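You operate a simulated robot arm through the tools that you are given. There is no shell and no other tool. Be economical: measure what you need, move in short steps, check, and stop when the job is done.

You are at the controls of a simulated two-armed robot. One attempt, no reset.

Task
Take the orange buckle ladder and leave it on the low shelf of the table under the hooks.

Only the result counts: the job must be done as asked and must still hold three seconds after the hand-in. Knocking over, shifting, dropping, spilling or breaking anything else fails it.

Robot
Two 7-joint arms with two-finger parallel grippers on one trunk, on a base that drives. Base frame: it is fixed to the floor where the robot stands at the start and does not move with it; the origin is under the middle of the robot, x ahead of it, y to its left, z up. Readings come in mm, rad, newtons and seconds.
The left shoulder is at the start at [70, 163, 1095], the right one opposite. With the tool pointing down near the work surface each hand reaches from about 380 to 880 mm from the robot's upright axis, wherever it stands, measured 20 degrees to its own side. Places, roughly: low shelf of the table under the hooks [500, 300, 200]. Payload 3.43 kg a hand.
The TCP of each hand is the grasp point between the finger pads, 34 mm short of the fingertips. In the tool frame z runs along the fingers and y along their closing line. Largest opening 128 mm; finger width 24, thickness 12; the body of the gripper, 48 by 130 mm, starts 96 mm behind the TCP.
Orientation is that of the tool frame in the base frame, as a unit quaternion [x, y, z, w]. With the fingers straight down and closing along the base's y, the tool's x points along the base's -x, its y along +y and its z along -z.

Tools
- The arms move only by the tool jog_arm. It takes "left_series", "right_series" or both (then of equal length, played together; a hand with none holds still); each is a list that holds one entry, the list of rows, each a list of 7 numbers: the gripper command, from -1 (shut) to 1 (fully open), values between in proportion, then the shift along the base's x, y, z in units of 30 mm (1.0 is 30 mm), then the turn, a rotation vector about the base's x, y, z in units of 4 degrees (1.0 is 4 degrees). In form: [[[fingers, dx, dy, dz, wx, wy, wz], ...]]. A call has 1 to 10 rows; each row shifts and turns the commanded pose from where the row before left it. A call with a number of a shift or a turn outside -1 to 1 is refused whole. Each row takes 0.2 s and may step no farther than 50 mm and 0.15 rad from the row before; otherwise, or with a gripper value out of range, the whole call is refused. Where a pose cannot be reached the arm comes as near as it can. A force on the tool above 40 N (or 10 N above the force at the start of the call, whichever is more), or a blocked arm, ends the call early, and 0.2 s more pass. Each finger travels about 153 mm/s and halts on what it meets, pressing with about 20 N; the grip force reading is that of the motor and also rises with nothing between the fingers. The clock runs only during rows and for 0.2 s after the last one: add rows that do not move to give the fingers time. It gives the time, the measured TCP pose, the force on the tool (base axes), the opening and the grip force at its end, in the units of the frame above (readings bear some noise).
- Cameras (640 x 400 px; columns grow to the right, rows downward): "scene" is now at [135.6, 7.4, 1318.1]; the picture's right is [0.06, -1.00, 0.00], its down [-0.64, -0.04, -0.77] and it looks along [0.77, 0.05, -0.64] (base axes); focal length 214 px, centre (320, 200). "left" rides on the left gripper at [76, 11, -160] in its tool frame; the picture's right is [-0.15, 0.99, 0.00], its down [-0.88, -0.13, -0.46] and it looks along [-0.45, -0.07, 0.89] (tool axes); focal length 234 px, centre (320, 200). "right" rides on the right gripper at [76, -11, -160] in its tool frame; the picture's right is [0.15, 0.99, 0.00], its down [-0.88, 0.13, -0.46] and it looks along [-0.45, 0.07, 0.89] (tool axes); focal length 234 px, centre (320, 200). There is no depth. A picture from a camera that has moved, and an enlarged one, comes with that camera's place and axes in the base frame and with its lens.
- camera(camera): a new picture of that camera. The clock stands still meanwhile.
- lift_body(by): slides the trunk up (or, below 0, down) by that many mm; the arms and the scene camera ride with it, the base frame stays. It gives what a move gives, with no picture.
- base_move(legs): drives the robot by 1 to 6 legs, each [ahead, left, turn to the left] in mm, mm and rad, along the robot's own axes; the way and the turn of a leg run together, so that a leg with both is an arc; at most 1500 mm and 3.142 rad a leg. The arms and the cameras ride along, it lands a little off, and it stops where it bumps. It gives what a move gives.
- turn_head(pan, tilt): turns the head with the scene camera to pan (to the left, within 1.501 rad either way) and tilt (down, from -0.506 to 1.204), counted from straight ahead of the robot. It gives what a move gives.
- enlarge(camera, box): a new picture of the part [left, top, right, bottom] of that camera's present view, enlarged. The clock stands still meanwhile.
- hand_in(): hands the job in; it is judged then, once.

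Work in short steps. Places have to be worked out from the pictures, the camera data and where the tool is seen: move nearer, look again, correct. Check each grasp and each placing, and mend what went wrong. You have 120 turns and 88 pictures in all, those below and enlarged ones among them. Open the grippers and draw the arms clear of the work before you hand the job in, unless the task says otherwise; then end with one line.

The tools are called as a command line: name --argument value ..., lists and objects as JSON in quotes. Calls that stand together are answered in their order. jog_arm: Moves the arms, as the interface text tells. Its arguments: {"type":"object","properties":{"left_series":{"type":"array","items":{"type":"array","items":{"type":"array","items":{"type":"number"}}}},"right_series":{"type":"array","items":{"type":"array","items":{"type":"array","items":{"type":"number"}}}}},"required":[]} The other tools are called the same way: lift_body (by) slides the trunk up or down; base_move (legs) drives the base; turn_head (pan, tilt) turns the head that bears the scene camera; camera (camera) takes a picture; enlarge (camera, box) takes an enlarged picture of a part of a camera's view; hand_in () hands the job in.

At the start:

```text
time_s: 0.0
left_ee_pos: [560.6, 218.5, 1136.5]
left_ee_rot: [-0.001, 1.0, -0.001, 0.0]
left_wrist_force: [-0.1, 0.1, -0.3]
left_width: 128.0
left_finger_force: 0.0
right_ee_pos: [540.3, -265.1, 1093.4]
right_ee_rot: [0.0, 1.0, 0.0, 0.0]
right_wrist_force: [-0.3, -0.1, -1.0]
right_width: 128.0
right_finger_force: 0.0
trunk travel left (down, up): [-575.0, 365.0]
robot x, y, heading: [-2.0, -3.3, -0.001]
head pan, tilt: [0.059, 0.689]
```

scene: 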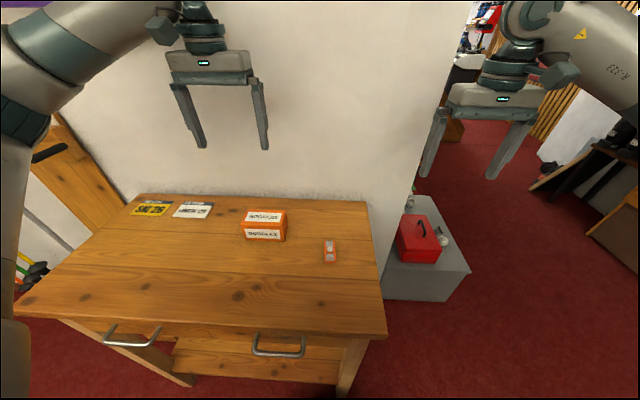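
right: 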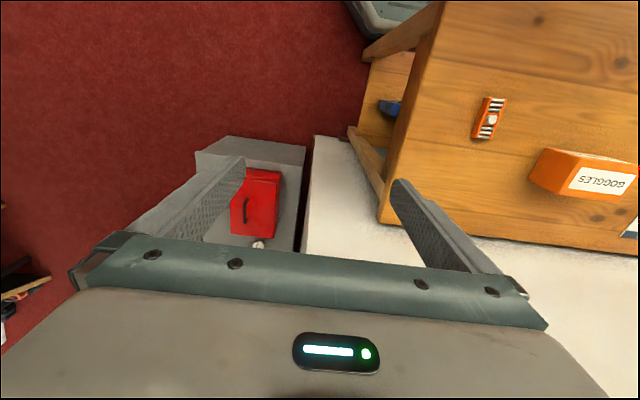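
left: 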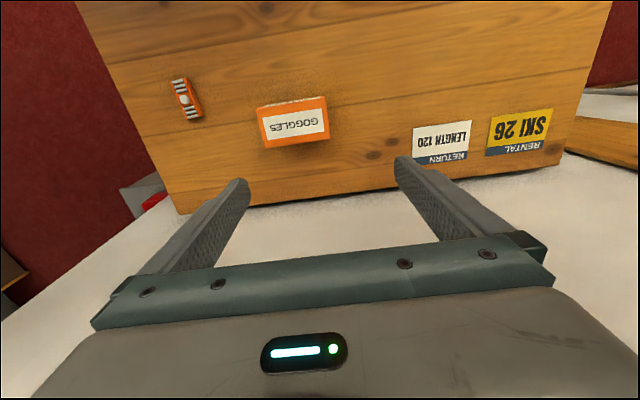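

The small orange item on the table at about scene (329,250) may be the buckle ladder. I'll enlarge it from two cameras to check.

enlarge --camera "scene" --box '[230, 190, 400, 296]'

enlarge --camera "right" --box '[340, 60, 640, 248]'

turn_head --pan 0.3 --tilt -0.2

camera --camera "scene"

```text
3.76 times, centred on (315, 243) of scene
camera zoom: at [135.6, 7.4, 1318.1], right [0.06, -1.0, 0.0], down [-0.64, -0.04, -0.77], along [0.77, 0.05, -0.64], focal length 807 px, centre (339, 38)
```

zoom: 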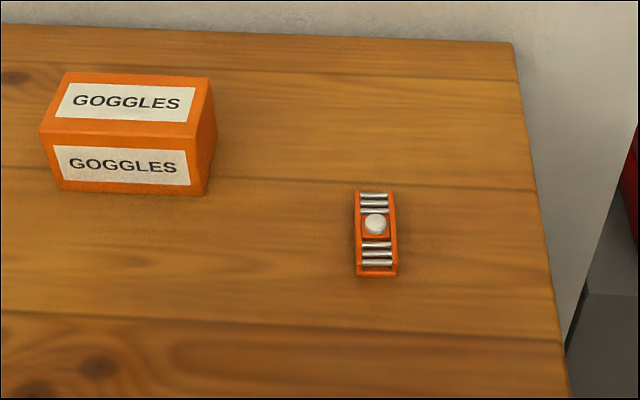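

```text
2.13 times, centred on (490, 154) of right
camera zoom: at [465.1, -275.5, 1252.6], right [-0.15, 0.99, 0.0], down [0.88, 0.13, 0.46], along [0.45, 0.07, -0.89], focal length 498 px, centre (-42, 298)
```

zoom: 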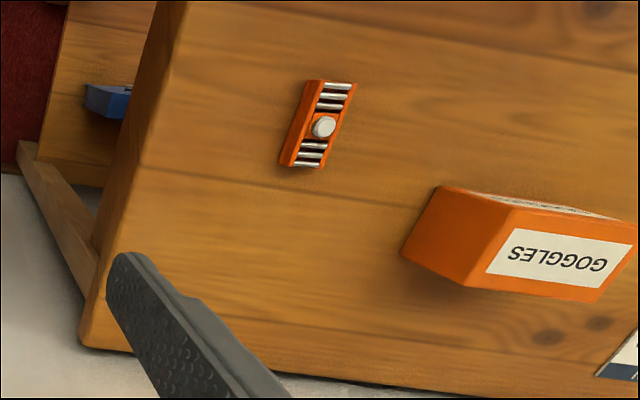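

```text
time_s: 1.2
left_ee_pos: [560.1, 219.2, 1136.6]
left_ee_rot: [-0.001, 1.0, 0.0, 0.0]
left_wrist_force: [0.7, -0.5, -0.2]
left_width: 128.2
left_finger_force: 0.0
right_ee_pos: [540.2, -263.3, 1092.1]
right_ee_rot: [-0.001, 1.0, 0.0, 0.0]
right_wrist_force: [0.4, 0.9, -0.5]
right_width: 127.7
right_finger_force: 0.2
trunk travel left (down, up): [-575.0, 365.0]
robot x, y, heading: [0.4, -0.8, -0.001]
head pan, tilt: [0.3, -0.201]
```

```text
82 pictures are left
camera scene: at [130.0, 27.0, 1398.5], right [0.3, -0.96, 0.0], down [0.19, 0.06, -0.98], along [0.94, 0.29, 0.2], focal length 214 px, centre (320, 200)
```

scene: 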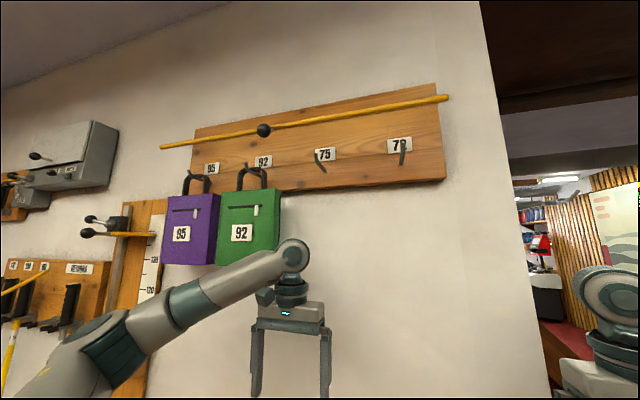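

The ladder (orange with silver rungs) is at about [474, 0, 865], with its long side along x and about 28 mm wide along y. The hooks are above this table, so the target is its low shelf. I'll bring the left hand above the ladder and look.

jog_arm --left_series '[[[0.2, -0.36, -0.91, -0.5, 0, 0, 0], [0.2, -0.36, -0.91, -0.5, 0, 0, 0], [0.2, -0.36, -0.91, -0.5, 0, 0, 0], [0.2, -0.36, -0.91, -0.5, 0, 0, 0], [0.2, -0.36, -0.91, -0.5, 0, 0, 0], [0.2, -0.36, -0.91, -0.5, 0, 0, 0], [0.2, -0.36, -0.91, -0.5, 0, 0, 0], [0.2, -0.36, -0.91, -0.5, 0, 0, 0], [0.2, 0, 0, 0, 0, 0, 0]]]'

camera --camera "left"

turn_head --pan 0.0 --tilt 0.75

camera --camera "scene"

```text
time_s: 3.2
left_ee_pos: [474.1, 0.7, 1015.7]
left_ee_rot: [0.0, 1.0, 0.0, 0.0]
left_wrist_force: [0.2, 0.4, -0.8]
left_width: 76.9
left_finger_force: 0.0
right_ee_pos: [540.6, -262.4, 1093.3]
right_ee_rot: [0.001, 1.0, 0.0, 0.0]
right_wrist_force: [-0.5, 0.6, -0.4]
right_width: 128.0
right_finger_force: 0.1
trunk travel left (down, up): [-575.0, 365.0]
robot x, y, heading: [0.6, -4.3, 0.003]
head pan, tilt: [0.3, -0.201]
```

```text
81 pictures are left
camera left: at [396.3, 11.4, 1174.0], right [0.15, 0.99, 0.0], down [0.88, -0.13, 0.46], along [0.45, -0.07, -0.89], focal length 234 px, centre (320, 200)
```

left: 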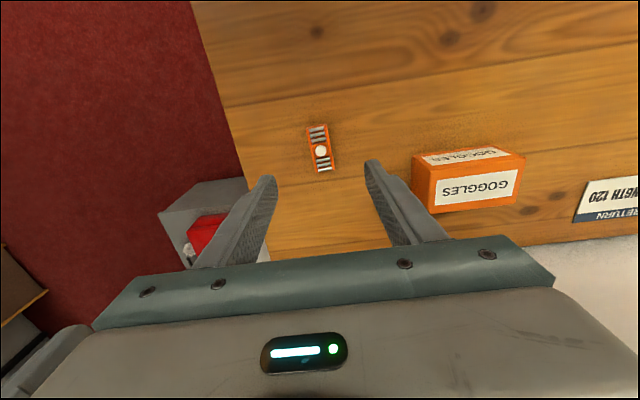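

```text
time_s: 4.4
left_ee_pos: [473.1, -0.8, 1014.4]
left_ee_rot: [0.0, 1.0, -0.001, 0.001]
left_wrist_force: [0.1, 0.0, 0.2]
left_width: 76.9
left_finger_force: 0.0
right_ee_pos: [540.8, -263.2, 1092.3]
right_ee_rot: [0.0, 1.0, 0.0, 0.001]
right_wrist_force: [0.4, -0.4, -0.6]
right_width: 128.1
right_finger_force: 0.1
trunk travel left (down, up): [-575.0, 365.0]
robot x, y, heading: [-2.8, 0.7, 0.0]
head pan, tilt: [0.0, 0.75]
```

```text
80 pictures are left
camera scene: at [133.4, 2.3, 1313.1], right [0.0, -1.0, 0.0], down [-0.68, 0.0, -0.73], along [0.73, 0.0, -0.68], focal length 214 px, centre (320, 200)
```

scene: 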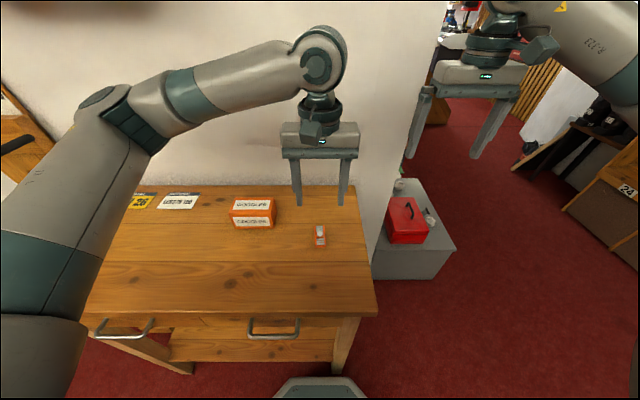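

The ladder measures [477, -1], aligned with x and centred between the fingers. I'll descend to just above it and check.

jog_arm --left_series '[[[0.2, 0.03, 0, -0.72, 0, 0, 0], [0.2, 0.03, 0, -0.72, 0, 0, 0], [0.2, 0.03, 0, -0.72, 0, 0, 0], [0.2, 0.03, 0, -0.72, 0, 0, 0], [0.2, 0, 0, -0.72, 0, 0, 0], [0.2, 0, 0, 0, 0, 0, 0]]]'

camera --camera "left"

enlarge --camera "scene" --box '[260, 180, 380, 255]'

```text
time_s: 5.8
left_ee_pos: [478.9, 1.0, 906.1]
left_ee_rot: [0.001, 1.0, 0.0, 0.0]
left_wrist_force: [0.0, -0.8, 1.9]
left_width: 76.8
left_finger_force: 0.1
right_ee_pos: [540.0, -263.9, 1092.0]
right_ee_rot: [-0.001, 1.0, 0.0, 0.0]
right_wrist_force: [0.3, 0.8, -0.6]
right_width: 127.8
right_finger_force: 0.0
trunk travel left (down, up): [-575.0, 365.0]
robot x, y, heading: [-0.0, -2.1, -0.002]
head pan, tilt: [0.0, 0.75]
```

```text
79 pictures are left
camera left: at [401.2, 12.2, 1065.4], right [0.15, 0.99, 0.0], down [0.88, -0.13, 0.46], along [0.45, -0.07, -0.89], focal length 234 px, centre (320, 200)
```

left: 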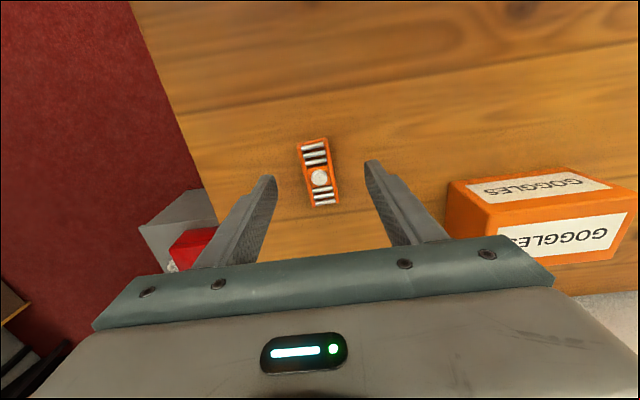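

```text
5.33 times, centred on (320, 218) of scene
camera zoom: at [133.1, 2.2, 1313.1], right [0.0, -1.0, 0.0], down [-0.68, 0.0, -0.73], along [0.73, 0.0, -0.68], focal length 1144 px, centre (320, 107)
```

zoom: 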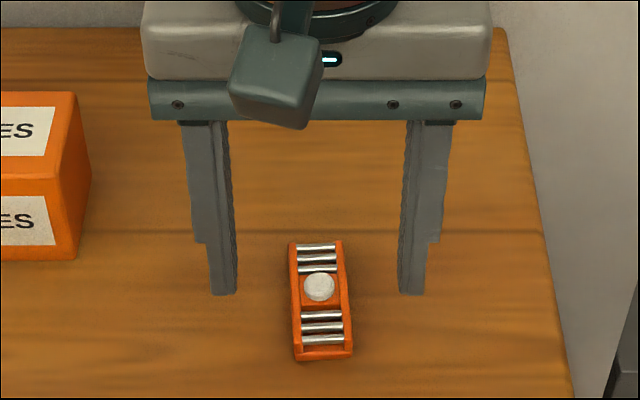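

It is centred and aligned, so I'll lower the tips to about 855 and close.

jog_arm --left_series '[[[0.2, -0.05, 0, -0.3, 0, 0, 0], [0.2, 0, 0, -0.27, 0, 0, 0], [0.2, 0, 0, 0, 0, 0, 0], [-0.2, 0, 0, 0, 0, 0, 0], [-0.5, 0, 0, 0, 0, 0, 0], [-1, 0, 0, 0, 0, 0, 0], [-1, 0, 0, 0, 0, 0, 0], [-1, 0, 0, 0, 0, 0, 0]]]'

enlarge --camera "scene" --box '[260, 180, 380, 255]'

```text
time_s: 7.6
left_ee_pos: [475.6, -1.4, 891.0]
left_ee_rot: [-0.001, 1.0, 0.0, 0.001]
left_wrist_force: [-0.7, -0.3, 1.5]
left_width: 27.2
left_finger_force: 20.1
right_ee_pos: [540.7, -263.5, 1093.8]
right_ee_rot: [0.0, 1.0, 0.0, 0.001]
right_wrist_force: [-0.2, 0.1, 1.0]
right_width: 128.0
right_finger_force: 0.0
trunk travel left (down, up): [-575.0, 365.0]
robot x, y, heading: [-0.4, 0.8, -0.001]
head pan, tilt: [0.0, 0.75]
```

```text
5.33 times, centred on (320, 218) of scene
camera zoom: at [133.3, 2.3, 1313.0], right [0.0, -1.0, 0.0], down [-0.68, 0.0, -0.73], along [0.73, 0.0, -0.68], focal length 1144 px, centre (320, 107)
```

zoom: 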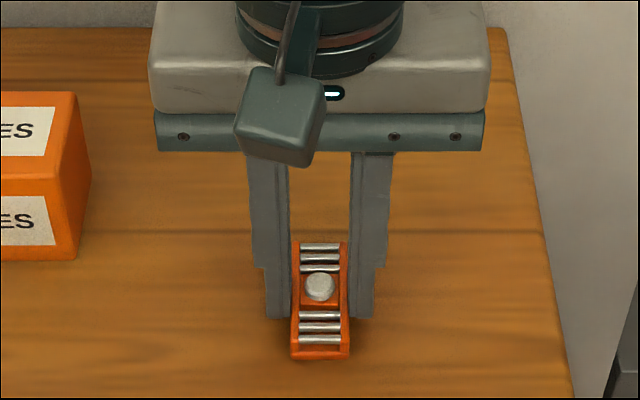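

It is gripped with an opening of 27 mm. I'll lift it 180 mm, check the hold, and look down to the sides before backing the base away.

jog_arm --left_series '[[[-1, 0, 0, 0.4, 0, 0, 0], [-1, 0, 0, 0.8, 0, 0, 0], [-1, 0, 0, 1, 0, 0, 0], [-1, 0, 0, 1, 0, 0, 0], [-1, 0, 0, 1, 0, 0, 0], [-1, 0, 0, 1, 0, 0, 0], [-1, 0, 0, 0.8, 0, 0, 0], [-1, 0, 0, 0, 0, 0, 0]]]'

camera --camera "left"

turn_head --pan 1.5 --tilt 0.6

camera --camera "scene"

turn_head --pan -1.5 --tilt 0.6

camera --camera "scene"

```text
time_s: 9.4
left_ee_pos: [477.4, 0.6, 1070.0]
left_ee_rot: [0.0, 1.0, 0.0, -0.001]
left_wrist_force: [0.8, 0.3, -1.0]
left_width: 27.3
left_finger_force: 20.2
right_ee_pos: [540.8, -262.6, 1093.6]
right_ee_rot: [0.0, 1.0, 0.0, 0.0]
right_wrist_force: [0.0, -0.1, 0.4]
right_width: 127.8
right_finger_force: 0.1
trunk travel left (down, up): [-575.0, 365.0]
robot x, y, heading: [-1.8, -1.2, 0.002]
head pan, tilt: [0.0, 0.75]
```

```text
76 pictures are left
camera left: at [401.2, 11.9, 1229.0], right [0.15, 0.99, 0.0], down [0.88, -0.13, 0.45], along [0.45, -0.07, -0.89], focal length 234 px, centre (320, 200)
```

left: 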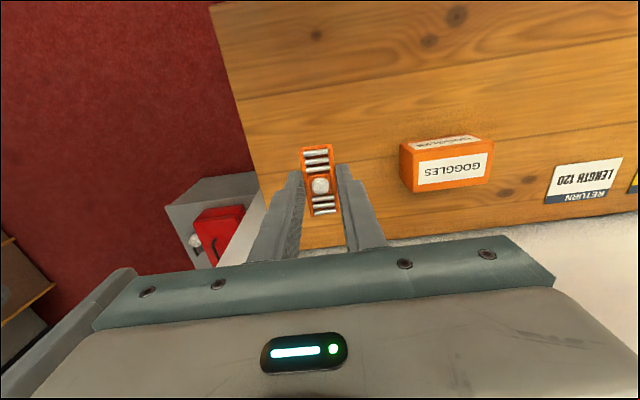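

```text
time_s: 11.0
left_ee_pos: [478.8, 0.8, 1070.5]
left_ee_rot: [-0.001, 1.0, 0.0, 0.0]
left_wrist_force: [0.3, 0.6, -0.3]
left_width: 27.1
left_finger_force: 20.2
right_ee_pos: [540.1, -262.5, 1091.8]
right_ee_rot: [0.0, 1.0, 0.0, 0.0]
right_wrist_force: [0.7, -0.6, 1.2]
right_width: 128.1
right_finger_force: 0.1
trunk travel left (down, up): [-575.0, 365.0]
robot x, y, heading: [0.2, 1.4, -0.002]
head pan, tilt: [1.499, 0.6]
```

```text
75 pictures are left
camera scene: at [56.9, 90.5, 1325.9], right [1.0, -0.07, 0.0], down [-0.04, -0.56, -0.83], along [0.06, 0.82, -0.56], focal length 214 px, centre (320, 200)
```

scene: 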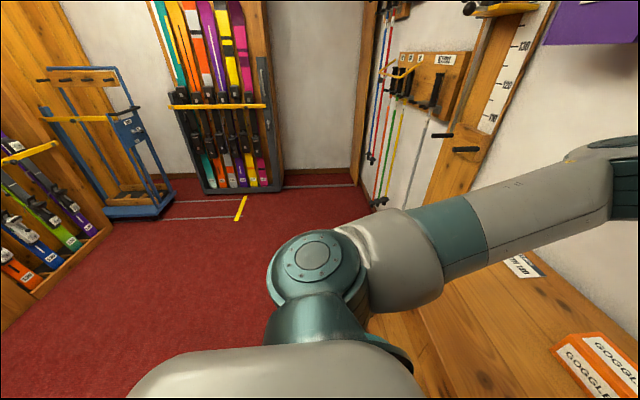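

```text
time_s: 13.6
left_ee_pos: [478.7, 0.4, 1070.0]
left_ee_rot: [0.0, 1.0, 0.0, 0.0]
left_wrist_force: [-0.7, -0.1, -0.9]
left_width: 27.3
left_finger_force: 19.9
right_ee_pos: [540.1, -263.4, 1092.8]
right_ee_rot: [0.0, 1.0, 0.0, 0.0]
right_wrist_force: [0.8, -0.6, -0.1]
right_width: 128.1
right_finger_force: 0.1
trunk travel left (down, up): [-575.0, 365.0]
robot x, y, heading: [0.3, -4.1, 0.002]
head pan, tilt: [-1.499, 0.6]
```

```text
74 pictures are left
camera scene: at [56.9, -85.8, 1325.9], right [-1.0, -0.07, 0.0], down [-0.04, 0.56, -0.83], along [0.06, -0.82, -0.56], focal length 214 px, centre (320, 200)
```

scene: 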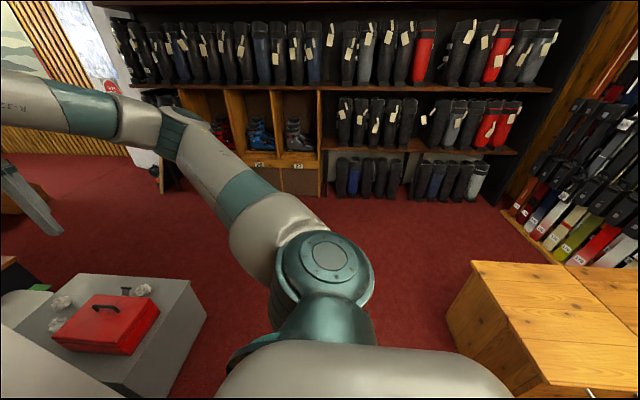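

The ladder is firmly held. A counter stands close behind on the right, but the floor behind on the left looks open. I'll drive left, turn a little, and look behind before backing away.

base_move --legs '[[0, 350, 0], [0, 0, 0.5]]'

turn_head --pan 1.5 --tilt 0.7

camera --camera "scene"

```text
time_s: 17.3
left_ee_pos: [420.9, 582.1, 1069.1]
left_ee_rot: [-0.245, 0.969, 0.0, 0.0]
left_wrist_force: [-0.5, -0.2, -1.0]
left_width: 27.3
left_finger_force: 20.0
right_ee_pos: [601.6, 379.3, 1093.8]
right_ee_rot: [-0.245, 0.97, 0.001, 0.0]
right_wrist_force: [-0.4, 0.8, 0.0]
right_width: 127.9
right_finger_force: 0.0
trunk travel left (down, up): [-575.0, 365.0]
robot x, y, heading: [-3.1, 355.0, 0.496]
head pan, tilt: [-1.499, 0.6]
```

```text
time_s: 19.9
left_ee_pos: [419.7, 583.0, 1069.9]
left_ee_rot: [-0.245, 0.969, 0.0, 0.0]
left_wrist_force: [-0.1, 0.0, -0.8]
left_width: 27.3
left_finger_force: 19.9
right_ee_pos: [601.3, 380.8, 1093.7]
right_ee_rot: [-0.245, 0.97, 0.0, -0.001]
right_wrist_force: [-0.1, 0.5, -0.3]
right_width: 128.2
right_finger_force: 0.1
trunk travel left (down, up): [-575.0, 365.0]
robot x, y, heading: [-0.8, 357.5, 0.491]
head pan, tilt: [1.499, 0.7]
```

```text
73 pictures are left
camera scene: at [10.1, 459.2, 1317.4], right [0.91, 0.41, 0.0], down [0.26, -0.59, -0.77], along [-0.31, 0.7, -0.64], focal length 214 px, centre (320, 200)
```

scene: 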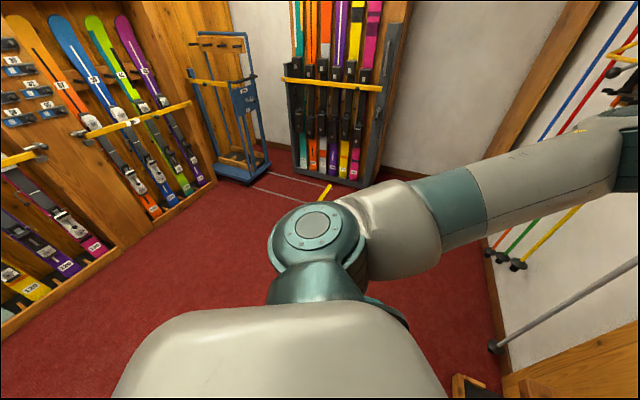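

The floor behind is clear back to the rack at x ≈ -1600. I'll straighten up, move a little farther left and back off 450 mm, then look at the shelf.

base_move --legs '[[0, 0, -0.491], [0, 120, 0], [-500, 0, 0]]'

turn_head --pan -0.2 --tilt 0.7

camera --camera "scene"

```text
time_s: 25.2
left_ee_pos: [-29.4, 477.3, 1070.1]
left_ee_rot: [-0.001, 1.0, 0.0, 0.0]
left_wrist_force: [-0.8, -0.2, -0.4]
left_width: 27.4
left_finger_force: 20.3
right_ee_pos: [33.7, 213.4, 1093.0]
right_ee_rot: [0.0, 1.0, 0.0, 0.0]
right_wrist_force: [-1.0, -0.2, -0.4]
right_width: 128.0
right_finger_force: 0.1
trunk travel left (down, up): [-575.0, 365.0]
robot x, y, heading: [-510.6, 477.9, -0.003]
head pan, tilt: [1.499, 0.7]
```

```text
time_s: 26.9
left_ee_pos: [-30.6, 478.2, 1068.9]
left_ee_rot: [-0.001, 1.0, 0.0, 0.0]
left_wrist_force: [1.2, 0.1, -0.4]
left_width: 27.4
left_finger_force: 19.9
right_ee_pos: [34.0, 212.8, 1092.9]
right_ee_rot: [-0.001, 1.0, 0.0, 0.0]
right_wrist_force: [-0.3, -0.6, 0.0]
right_width: 128.2
right_finger_force: 0.0
trunk travel left (down, up): [-575.0, 365.0]
robot x, y, heading: [-507.5, 480.4, -0.001]
head pan, tilt: [-0.201, 0.7]
```

```text
72 pictures are left
camera scene: at [-373.3, 462.3, 1317.3], right [-0.2, -0.98, 0.0], down [-0.63, 0.13, -0.76], along [0.75, -0.15, -0.64], focal length 214 px, centre (320, 200)
```

scene: 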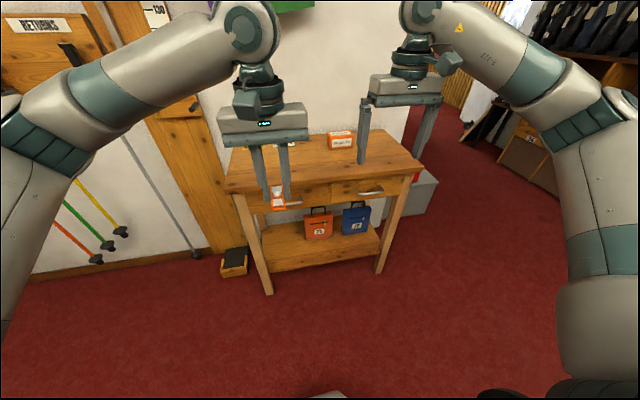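

The shelf already holds an orange box and a blue box, and its left end is free. Nothing is beneath the arms, so I'll lower the trunk and look at shelf level.

lift_body --by -480

turn_head --pan -0.2 --tilt 0.45

camera --camera "scene"

```text
refused: -480 is not a number from -400 to 400
```

```text
time_s: 27.7
left_ee_pos: [-29.2, 477.2, 1069.8]
left_ee_rot: [-0.001, 1.0, -0.001, 0.0]
left_wrist_force: [-0.7, 0.0, -0.5]
left_width: 27.1
left_finger_force: 20.0
right_ee_pos: [33.7, 213.8, 1093.1]
right_ee_rot: [0.0, 1.0, 0.0, 0.0]
right_wrist_force: [1.4, 0.2, 0.1]
right_width: 127.9
right_finger_force: 0.2
trunk travel left (down, up): [-575.0, 365.0]
robot x, y, heading: [-507.7, 476.1, 0.002]
head pan, tilt: [-0.201, 0.45]
```

```text
71 pictures are left
camera scene: at [-366.6, 460.9, 1339.4], right [-0.2, -0.98, 0.0], down [-0.43, 0.09, -0.9], along [0.88, -0.18, -0.44], focal length 214 px, centre (320, 200)
```

scene: 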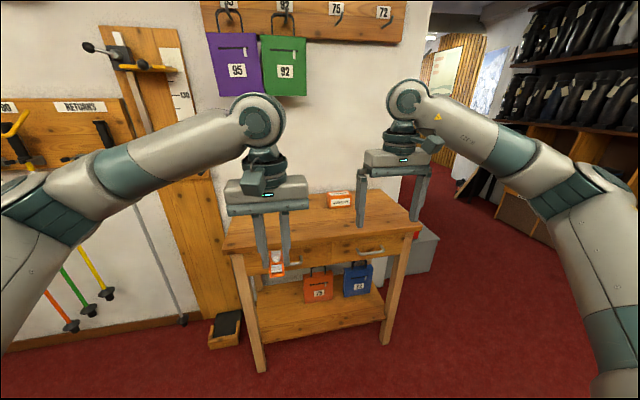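

The limit is 400 mm per call, so I'll lower in two steps.

lift_body --by -400

lift_body --by -100

camera --camera "scene"

```text
time_s: 31.5
left_ee_pos: [-28.8, 477.7, 671.3]
left_ee_rot: [-0.002, 1.0, 0.0, -0.001]
left_wrist_force: [-0.2, 0.6, -0.6]
left_width: 27.3
left_finger_force: 19.8
right_ee_pos: [33.1, 214.2, 694.0]
right_ee_rot: [0.0, 1.0, 0.0, -0.001]
right_wrist_force: [-0.1, -0.2, 0.1]
right_width: 128.2
right_finger_force: 0.1
trunk travel left (down, up): [-175.0, 765.0]
robot x, y, heading: [-508.8, 478.7, -0.001]
head pan, tilt: [-0.201, 0.45]
```

```text
time_s: 32.8
left_ee_pos: [-30.0, 478.5, 569.1]
left_ee_rot: [-0.001, 1.0, 0.0, 0.0]
left_wrist_force: [0.4, -0.4, -0.7]
left_width: 27.1
left_finger_force: 19.9
right_ee_pos: [33.3, 213.0, 593.6]
right_ee_rot: [0.0, 1.0, 0.0, 0.0]
right_wrist_force: [-0.7, -0.2, 0.5]
right_width: 128.2
right_finger_force: 0.0
trunk travel left (down, up): [-75.0, 865.0]
robot x, y, heading: [-506.5, 479.6, 0.003]
head pan, tilt: [-0.201, 0.45]
```

```text
70 pictures are left
camera scene: at [-366.8, 460.9, 839.6], right [-0.2, -0.98, 0.0], down [-0.43, 0.09, -0.9], along [0.88, -0.18, -0.44], focal length 214 px, centre (320, 200)
```

scene: 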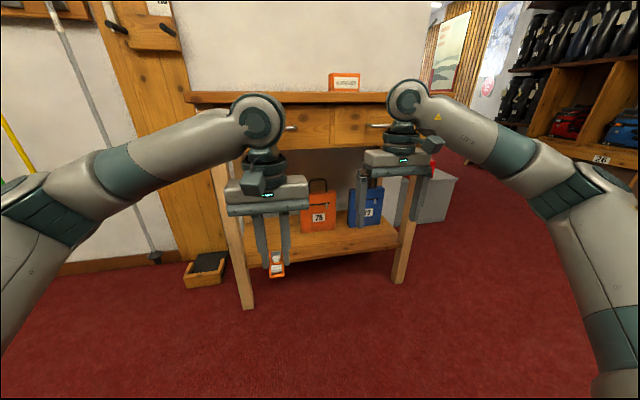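

I'll enlarge the shelf region to measure it.

enlarge --camera "scene" --box '[180, 80, 440, 320]'

```text
1.67 times, centred on (310, 200) of scene
camera zoom: at [-366.8, 460.9, 839.6], right [-0.2, -0.98, 0.0], down [-0.43, 0.09, -0.9], along [0.88, -0.18, -0.44], focal length 358 px, centre (337, 200)
```

zoom: 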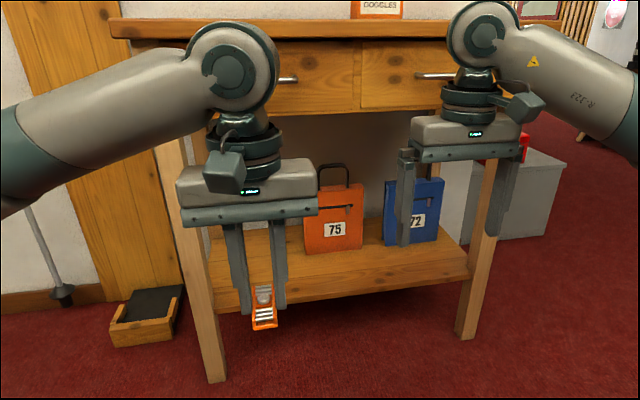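

The shelf's top is at z≈200, its front edge is near x≈400, and the drawer bottoms are near z≈690. The space left of the orange bag (y≈400–620) is free, so I'll place the ladder near [480, 490]. First I'll retract the right hand and bring the left hand out to its side and down, all in the clear.

jog_arm --left_series '[[[-1, 0, 0.55, -0.6, 0, 0, 0], [-1, 0, 0.55, -0.6, 0, 0, 0], [-1, 0, 0.55, -0.6, 0, 0, 0], [-1, 0, 0.55, -0.6, 0, 0, 0], [-1, 0, 0.55, -0.6, 0, 0, 0], [-1, 0, 0.55, -0.6, 0, 0, 0], [-1, 0, 0.55, -0.6, 0, 0, 0], [-1, 0, 0.55, -0.6, 0, 0, 0], [-1, 0, 0.55, -0.2, 0, 0, 0], [-1, 0, 0, 0, 0, 0, 0]]]' --right_series '[[[-0.5, -0.48, 0, 0, 0, 0, 0], [-0.5, -0.48, 0, 0, 0, 0, 0], [-0.5, -0.48, 0, 0, 0, 0, 0], [-0.5, -0.48, 0, 0, 0, 0, 0], [-0.5, -0.48, 0, 0, 0, 0, 0], [-0.5, -0.48, 0, 0, 0, 0, 0], [-0.5, -0.48, 0, 0, 0, 0, 0], [-0.5, -0.48, 0, 0, 0, 0, 0], [-0.5, -0.48, 0, 0, 0, 0, 0], [-0.5, 0, 0, 0, 0, 0, 0]]]'

lift_body --by -70

camera --camera "scene"

camera --camera "left"

```text
time_s: 35.0
left_ee_pos: [-28.8, 627.0, 421.4]
left_ee_rot: [0.0, 1.0, 0.0, 0.001]
left_wrist_force: [-0.4, 0.2, -1.7]
left_width: 26.9
left_finger_force: 20.5
right_ee_pos: [-96.3, 213.6, 591.4]
right_ee_rot: [0.0, 1.0, 0.0, 0.0]
right_wrist_force: [1.2, -0.4, -0.2]
right_width: 31.8
right_finger_force: 0.1
trunk travel left (down, up): [-75.0, 865.0]
robot x, y, heading: [-506.5, 479.0, -0.001]
head pan, tilt: [-0.201, 0.45]
```

```text
time_s: 36.1
left_ee_pos: [-28.8, 625.6, 351.0]
left_ee_rot: [-0.002, 1.0, 0.0, -0.001]
left_wrist_force: [-0.2, 0.1, -1.0]
left_width: 27.2
left_finger_force: 20.4
right_ee_pos: [-96.4, 212.4, 522.4]
right_ee_rot: [0.0, 1.0, 0.0, 0.0]
right_wrist_force: [0.5, -0.4, -0.2]
right_width: 32.1
right_finger_force: 0.0
trunk travel left (down, up): [-5.0, 935.0]
robot x, y, heading: [-504.6, 476.6, -0.002]
head pan, tilt: [-0.201, 0.45]
```

```text
68 pictures are left
camera scene: at [-366.8, 460.9, 769.5], right [-0.2, -0.98, 0.0], down [-0.43, 0.09, -0.9], along [0.88, -0.18, -0.44], focal length 214 px, centre (320, 200)
```

scene: 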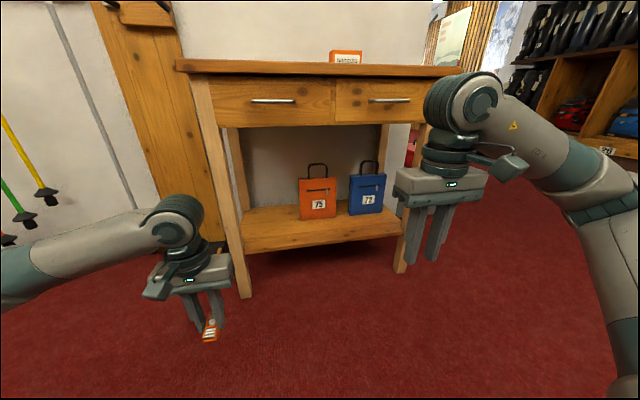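

```text
67 pictures are left
camera left: at [-104.6, 637.7, 509.2], right [0.15, 0.99, 0.0], down [0.88, -0.13, 0.46], along [0.45, -0.07, -0.89], focal length 234 px, centre (320, 200)
```

left: 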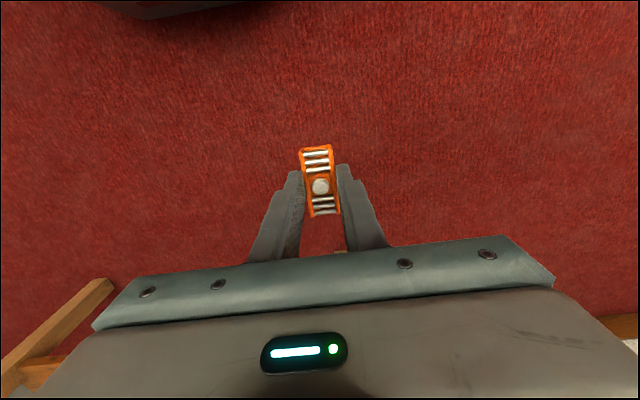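

Now the shelf is well visible, so I'll zoom in for exact measures.

enlarge --camera "scene" --box '[170, 50, 470, 310]'

```text
1.54 times, centred on (320, 180) of scene
camera zoom: at [-366.8, 460.9, 769.5], right [-0.2, -0.98, 0.0], down [-0.43, 0.09, -0.9], along [0.88, -0.18, -0.44], focal length 330 px, centre (320, 231)
```

zoom: 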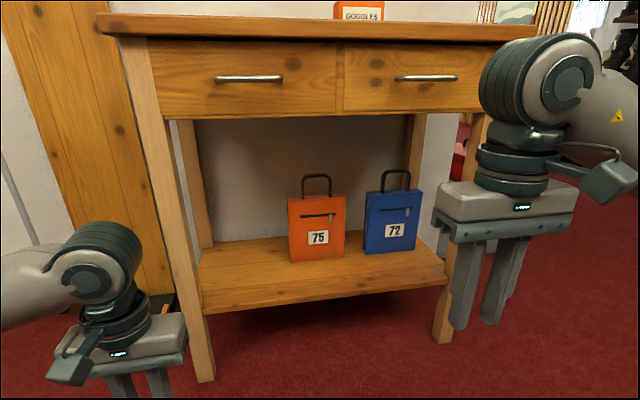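

The shelf sits at z≈200–220 with its front edge at x≈400, the orange bag covers y≈190–375, and the left leg is at y≈620–650. I'll drive the base so the left hand ends just in front of the table at y≈480.

base_move --legs '[[0, -145, 0], [275, 0, 0]]'

camera --camera "scene"

camera --camera "left"

```text
time_s: 39.0
left_ee_pos: [246.5, 485.5, 350.8]
left_ee_rot: [-0.002, 1.0, 0.0, 0.0]
left_wrist_force: [0.6, -0.1, -0.5]
left_width: 27.2
left_finger_force: 20.5
right_ee_pos: [179.4, 70.7, 522.7]
right_ee_rot: [0.0, 1.0, 0.0, 0.0]
right_wrist_force: [0.2, 0.8, 0.1]
right_width: 31.7
right_finger_force: 0.1
trunk travel left (down, up): [-5.0, 935.0]
robot x, y, heading: [-231.3, 330.6, 0.006]
head pan, tilt: [-0.201, 0.45]
```

```text
65 pictures are left
camera scene: at [-91.6, 318.0, 769.5], right [-0.2, -0.98, 0.0], down [-0.43, 0.09, -0.9], along [0.88, -0.18, -0.44], focal length 214 px, centre (320, 200)
```

scene: 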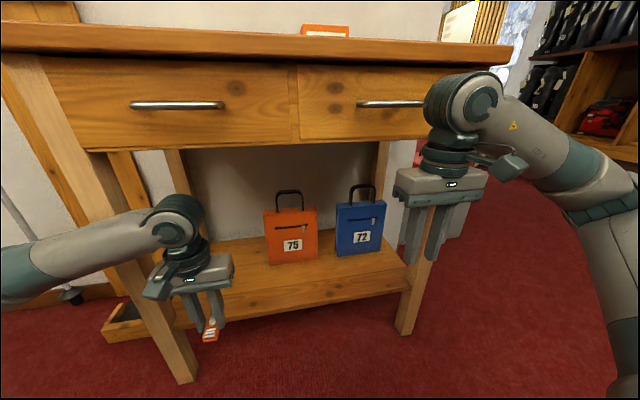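

```text
64 pictures are left
camera left: at [170.0, 495.5, 509.1], right [0.14, 0.99, 0.0], down [0.88, -0.13, 0.46], along [0.45, -0.07, -0.89], focal length 234 px, centre (320, 200)
```

left: 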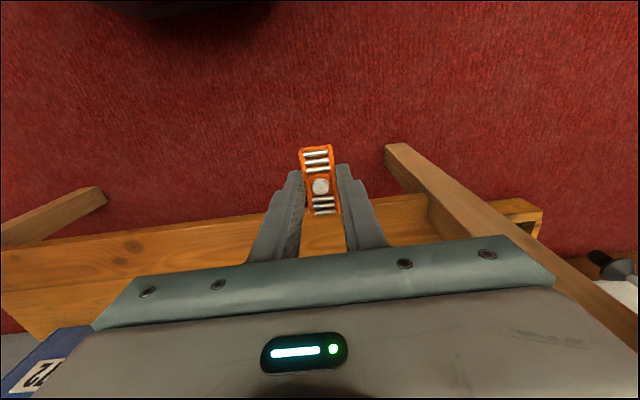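

The left forearm flares toward the table's left leg. I'd rather reach in with a straighter arm, with the base a little farther back and right. I'll first check where the counter is behind on the right.

turn_head --pan -1.5 --tilt 0.5

camera --camera "scene"

turn_head --pan 1.0 --tilt 0.5

camera --camera "scene"

```text
time_s: 40.4
left_ee_pos: [247.0, 484.7, 349.9]
left_ee_rot: [-0.001, 1.0, 0.0, 0.001]
left_wrist_force: [-0.1, -0.1, -0.4]
left_width: 27.1
left_finger_force: 19.8
right_ee_pos: [180.3, 70.9, 522.6]
right_ee_rot: [-0.001, 1.0, 0.0, 0.001]
right_wrist_force: [0.3, -0.7, -0.4]
right_width: 31.8
right_finger_force: 0.0
trunk travel left (down, up): [-5.0, 935.0]
robot x, y, heading: [-232.2, 331.9, 0.005]
head pan, tilt: [-1.499, 0.499]
```

```text
63 pictures are left
camera scene: at [-174.9, 245.3, 765.0], right [-1.0, -0.08, 0.0], down [-0.04, 0.48, -0.88], along [0.07, -0.88, -0.48], focal length 214 px, centre (320, 200)
```

scene: 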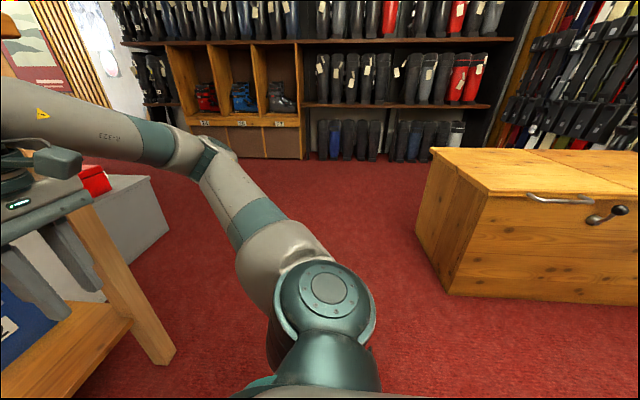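

```text
time_s: 42.7
left_ee_pos: [245.9, 484.7, 350.4]
left_ee_rot: [-0.001, 1.0, 0.0, 0.0]
left_wrist_force: [-0.1, -0.1, -0.3]
left_width: 27.0
left_finger_force: 20.2
right_ee_pos: [179.5, 70.0, 521.9]
right_ee_rot: [-0.002, 1.0, 0.0, 0.0]
right_wrist_force: [-0.4, 0.1, -0.2]
right_width: 32.1
right_finger_force: 0.1
trunk travel left (down, up): [-5.0, 935.0]
robot x, y, heading: [-234.0, 332.1, 0.004]
head pan, tilt: [1.0, 0.499]
```

```text
62 pictures are left
camera scene: at [-132.8, 412.8, 765.0], right [0.84, -0.54, 0.0], down [-0.26, -0.4, -0.88], along [0.47, 0.74, -0.48], focal length 214 px, centre (320, 200)
```

scene: 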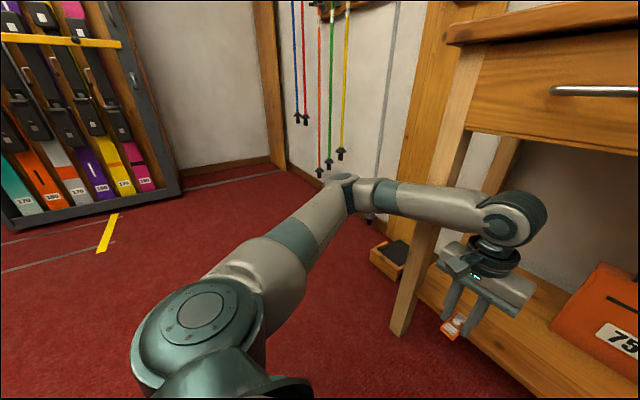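

The counter is well away (y < -380), so the base may shift right and back. Then I'll extend the left arm forward in the clear, keeping the hand before the table front.

base_move --legs '[[-60, 0, 0], [0, -105, 0]]'

jog_arm --left_series '[[[-1, 0.3, 0.7, -0.15, 0, 0, 0], [-1, 0.3, 0.7, -0.15, 0, 0, 0], [-1, 0.3, 0.7, -0.15, 0, 0, 0], [-1, 0, 0, 0, 0, 0, 0]]]'

turn_head --pan 0.6 --tilt 0.4

camera --camera "scene"

```text
time_s: 44.5
left_ee_pos: [186.8, 380.0, 350.7]
left_ee_rot: [-0.002, 1.0, 0.0, 0.0]
left_wrist_force: [-0.6, -0.2, -0.4]
left_width: 27.4
left_finger_force: 19.3
right_ee_pos: [119.8, -32.7, 522.6]
right_ee_rot: [-0.001, 1.0, 0.0, 0.0]
right_wrist_force: [0.7, -0.2, -0.8]
right_width: 31.9
right_finger_force: 0.1
trunk travel left (down, up): [-5.0, 935.0]
robot x, y, heading: [-289.9, 226.8, 0.004]
head pan, tilt: [1.0, 0.499]
```

```text
time_s: 45.5
left_ee_pos: [212.9, 442.7, 334.2]
left_ee_rot: [-0.002, 1.0, 0.0, -0.001]
left_wrist_force: [-0.6, 0.3, 0.0]
left_width: 27.4
left_finger_force: 19.7
right_ee_pos: [120.8, -33.3, 520.8]
right_ee_rot: [-0.002, 1.0, 0.0, -0.001]
right_wrist_force: [0.2, 0.3, -0.3]
right_width: 31.8
right_finger_force: 0.0
trunk travel left (down, up): [-5.0, 935.0]
robot x, y, heading: [-292.6, 230.3, 0.005]
head pan, tilt: [1.0, 0.499]
```

```text
time_s: 46.3
left_ee_pos: [213.1, 441.3, 335.7]
left_ee_rot: [-0.002, 1.0, 0.001, 0.0]
left_wrist_force: [0.8, 0.4, -0.5]
left_width: 27.2
left_finger_force: 19.8
right_ee_pos: [120.3, -34.3, 521.7]
right_ee_rot: [-0.001, 1.0, -0.001, 0.0]
right_wrist_force: [-0.3, 0.5, -0.3]
right_width: 32.3
right_finger_force: 0.0
trunk travel left (down, up): [-5.0, 935.0]
robot x, y, heading: [-293.5, 226.4, 0.006]
head pan, tilt: [0.6, 0.4]
```

```text
61 pictures are left
camera scene: at [-165.7, 283.7, 774.1], right [0.57, -0.82, 0.0], down [-0.32, -0.22, -0.92], along [0.76, 0.52, -0.39], focal length 214 px, centre (320, 200)
```

scene: 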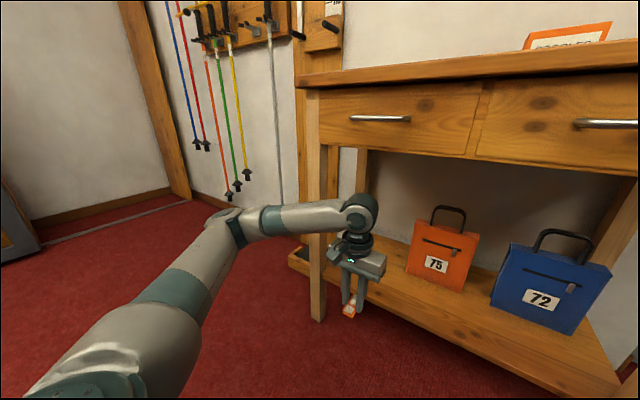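

The hand is in front of the opening with the wrist well below the drawers. I'll advance 110 mm and check the leg and drawer clearances.

jog_arm --left_series '[[[-1, 0.75, 0, 0, 0, 0, 0], [-1, 0.75, 0, 0, 0, 0, 0], [-1, 0.75, 0, 0, 0, 0, 0], [-1, 0.75, 0, 0, 0, 0, 0], [-1, 0.75, 0, 0, 0, 0, 0], [-1, 0, 0, 0, 0, 0, 0]]]'

enlarge --camera "scene" --box '[200, 60, 520, 360]'

camera --camera "left"

```text
time_s: 47.7
left_ee_pos: [325.5, 443.9, 337.8]
left_ee_rot: [-0.002, 1.0, 0.0, 0.0]
left_wrist_force: [-0.4, -0.2, -0.5]
left_width: 27.5
left_finger_force: 20.0
right_ee_pos: [120.5, -34.0, 520.9]
right_ee_rot: [-0.002, 1.0, 0.0, 0.0]
right_wrist_force: [0.6, -0.3, -0.7]
right_width: 31.9
right_finger_force: 0.0
trunk travel left (down, up): [-5.0, 935.0]
robot x, y, heading: [-289.8, 227.6, 0.003]
head pan, tilt: [0.6, 0.4]
```

```text
1.33 times, centred on (360, 210) of scene
camera zoom: at [-165.7, 283.6, 774.1], right [0.57, -0.82, 0.0], down [-0.32, -0.22, -0.92], along [0.76, 0.52, -0.39], focal length 286 px, centre (267, 187)
```

zoom: 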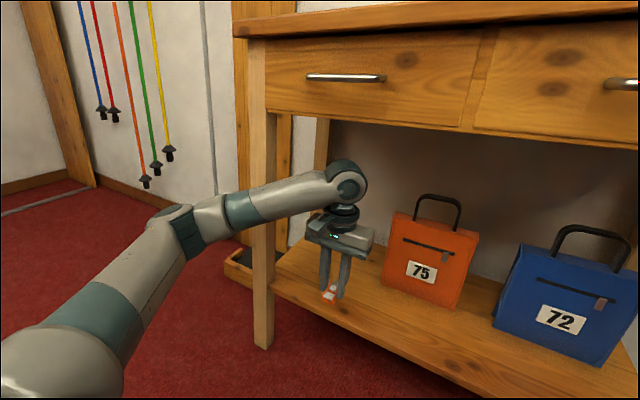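

```text
59 pictures are left
camera left: at [248.8, 454.3, 495.4], right [0.14, 0.99, 0.0], down [0.88, -0.13, 0.46], along [0.45, -0.06, -0.89], focal length 234 px, centre (320, 200)
```

left: 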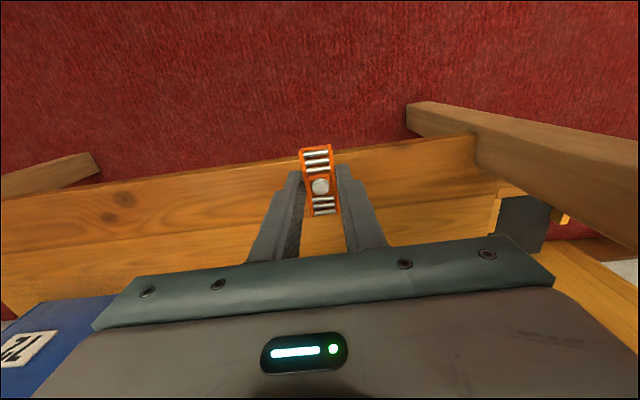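

The clearances look good: the forearm passes well inside the leg, and the wrist is under the drawers. I'll advance another 145 mm to x≈470.

jog_arm --left_series '[[[-1, 0.7, 0, 0, 0, 0, 0], [-1, 0.7, 0, 0, 0, 0, 0], [-1, 0.7, 0, 0, 0, 0, 0], [-1, 0.7, 0, 0, 0, 0, 0], [-1, 0.7, 0.1, 0, 0, 0, 0], [-1, 0.7, 0.1, 0, 0, 0, 0], [-1, 0.6, 0.1, 0, 0, 0, 0], [-1, 0, 0, 0, 0, 0, 0]]]'

enlarge --camera "scene" --box '[200, 60, 520, 360]'

camera --camera "left"

```text
time_s: 49.5
left_ee_pos: [469.3, 452.4, 337.5]
left_ee_rot: [-0.003, 1.0, 0.0, 0.0]
left_wrist_force: [-0.7, 0.3, -0.6]
left_width: 27.5
left_finger_force: 19.7
right_ee_pos: [120.7, -34.4, 521.3]
right_ee_rot: [-0.002, 1.0, 0.0, -0.001]
right_wrist_force: [-0.4, 0.0, 0.6]
right_width: 32.0
right_finger_force: 0.0
trunk travel left (down, up): [-5.0, 935.0]
robot x, y, heading: [-292.6, 227.7, 0.005]
head pan, tilt: [0.6, 0.4]
```

```text
1.33 times, centred on (360, 210) of scene
camera zoom: at [-165.6, 283.6, 774.1], right [0.57, -0.82, 0.0], down [-0.32, -0.22, -0.92], along [0.76, 0.52, -0.39], focal length 286 px, centre (267, 187)
```

zoom: 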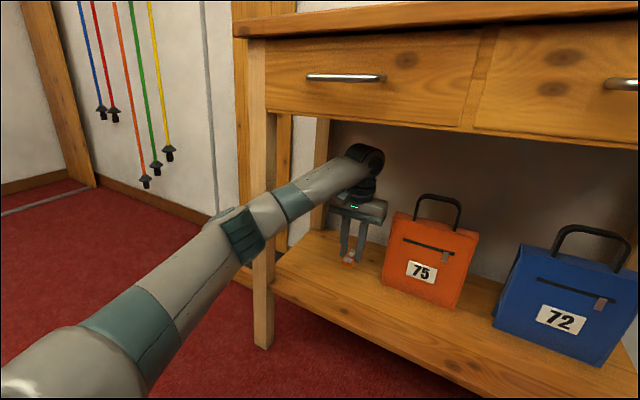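

```text
57 pictures are left
camera left: at [392.7, 463.5, 496.4], right [0.14, 0.99, 0.0], down [0.88, -0.13, 0.46], along [0.45, -0.06, -0.89], focal length 234 px, centre (320, 200)
```

left: 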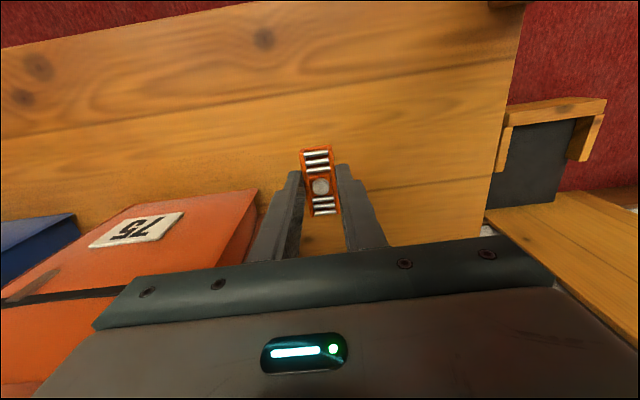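

The ladder is over clear shelf, with the edge at x≈342 and the bag's corner at [518, 359]. I'll descend 75 mm and look.

jog_arm --left_series '[[[-1, 0, 0, -0.5, 0, 0, 0], [-1, 0, 0, -0.5, 0, 0, 0], [-1, 0, 0, -0.5, 0, 0, 0], [-1, 0, 0, -0.5, 0, 0, 0], [-1, 0, 0, -0.5, 0, 0, 0], [-1, 0, 0, 0, 0, 0, 0]]]'

enlarge --camera "scene" --box '[320, 150, 440, 250]'

camera --camera "left"

```text
time_s: 50.8
left_ee_pos: [470.8, 453.1, 274.5]
left_ee_rot: [-0.002, 1.0, -0.001, 0.005]
left_wrist_force: [-9.2, 0.8, 19.4]
left_width: 27.2
left_finger_force: 20.0
right_ee_pos: [119.3, -33.5, 522.1]
right_ee_rot: [-0.002, 1.0, 0.001, 0.001]
right_wrist_force: [-0.6, -0.1, -0.2]
right_width: 31.9
right_finger_force: 0.0
trunk travel left (down, up): [-5.0, 935.0]
robot x, y, heading: [-292.8, 230.1, 0.005]
head pan, tilt: [0.6, 0.4]
stopped in row 6 (left hand): the force on the tool passed its limit (the readings are from after the stop); the commanded pose is now the measured one
```

```text
4.00 times, centred on (380, 200) of scene
camera zoom: at [-167.5, 283.4, 774.6], right [0.57, -0.82, 0.0], down [-0.32, -0.22, -0.92], along [0.76, 0.52, -0.39], focal length 858 px, centre (80, 200)
```

zoom: 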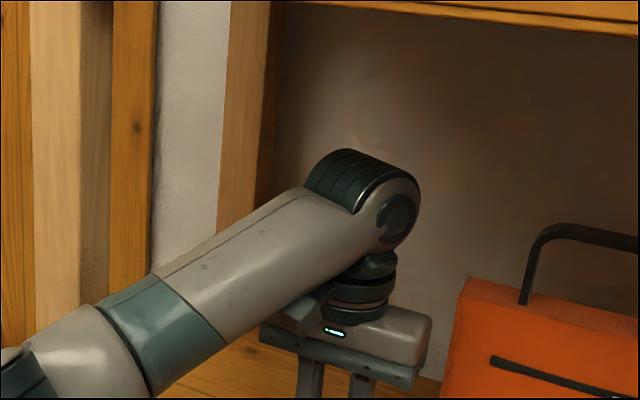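

```text
55 pictures are left
camera left: at [392.5, 464.2, 432.2], right [0.14, 0.99, 0.0], down [0.88, -0.12, 0.46], along [0.46, -0.07, -0.89], focal length 234 px, centre (320, 200)
```

left: 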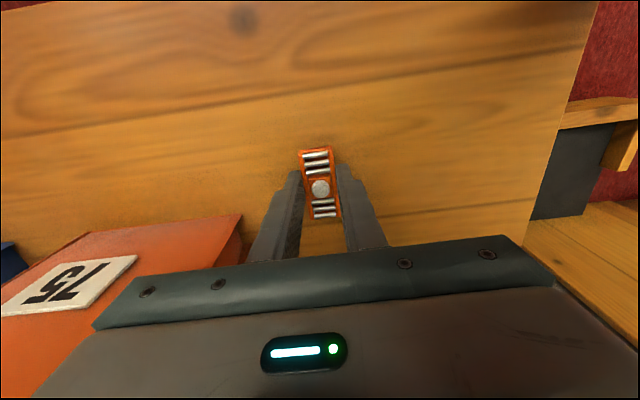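

It stopped on contact at TCP z=274, meaning the ladder's bottom is at ≈233, which fits the shelf height within my estimate. I'll zoom in to confirm the ladder touches the shelf.

enlarge --camera "left" --box '[220, 100, 420, 260]'

enlarge --camera "scene" --box '[330, 200, 430, 270]'

```text
2.50 times, centred on (320, 180) of left
camera zoom: at [392.5, 464.2, 432.2], right [0.14, 0.99, 0.0], down [0.88, -0.12, 0.46], along [0.46, -0.07, -0.89], focal length 585 px, centre (320, 250)
```

zoom: 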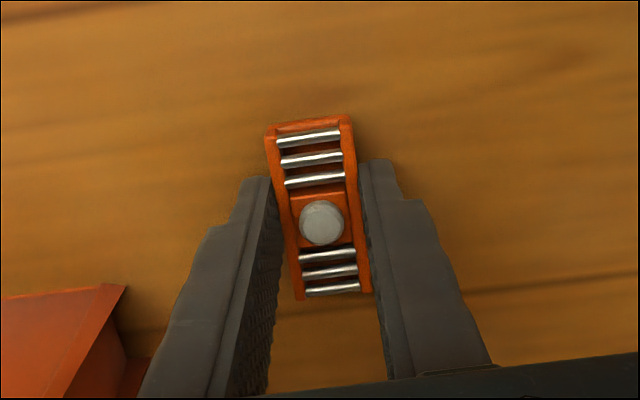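

```text
5.71 times, centred on (380, 235) of scene
camera zoom: at [-167.5, 283.4, 774.6], right [0.57, -0.82, 0.0], down [-0.32, -0.22, -0.92], along [0.76, 0.52, -0.39], focal length 1226 px, centre (-23, 0)
```

zoom: 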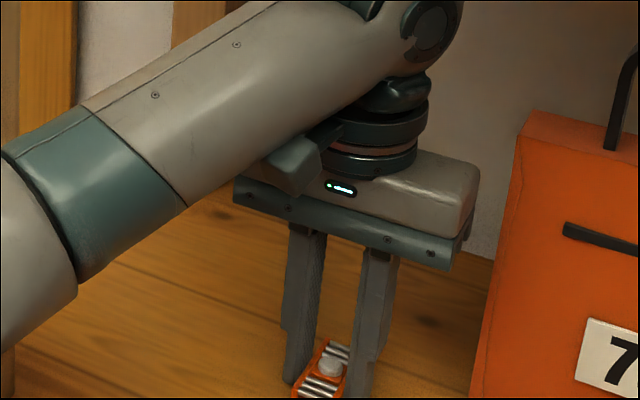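

The ladder sits on the shelf between the fingers, with tight contact shadows. I'll open moderately, in place, and look.

jog_arm --left_series '[[[-0.45, 0, 0, 0, 0, 0, 0], [-0.3, 0, 0, 0, 0, 0, 0], [-0.1, 0, 0, 0, 0, 0, 0], [-0.1, 0, 0, 0, 0, 0, 0]]]'

enlarge --camera "left" --box '[220, 100, 420, 260]'

```text
time_s: 51.8
left_ee_pos: [472.0, 454.0, 274.1]
left_ee_rot: [-0.004, 1.0, -0.001, 0.006]
left_wrist_force: [9.8, -8.0, 29.2]
left_width: 52.9
left_finger_force: 0.0
right_ee_pos: [119.1, -34.1, 522.4]
right_ee_rot: [-0.001, 1.0, 0.001, 0.002]
right_wrist_force: [-0.3, -0.8, -0.2]
right_width: 31.8
right_finger_force: 0.1
trunk travel left (down, up): [-5.0, 935.0]
robot x, y, heading: [-292.4, 232.0, 0.005]
head pan, tilt: [0.6, 0.4]
```

```text
2.50 times, centred on (320, 180) of left
camera zoom: at [393.4, 463.6, 431.8], right [0.14, 0.99, 0.0], down [0.87, -0.13, 0.47], along [0.46, -0.07, -0.88], focal length 585 px, centre (320, 250)
```

zoom: 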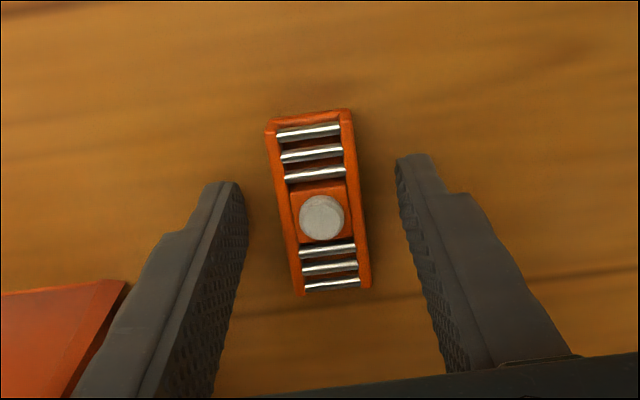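

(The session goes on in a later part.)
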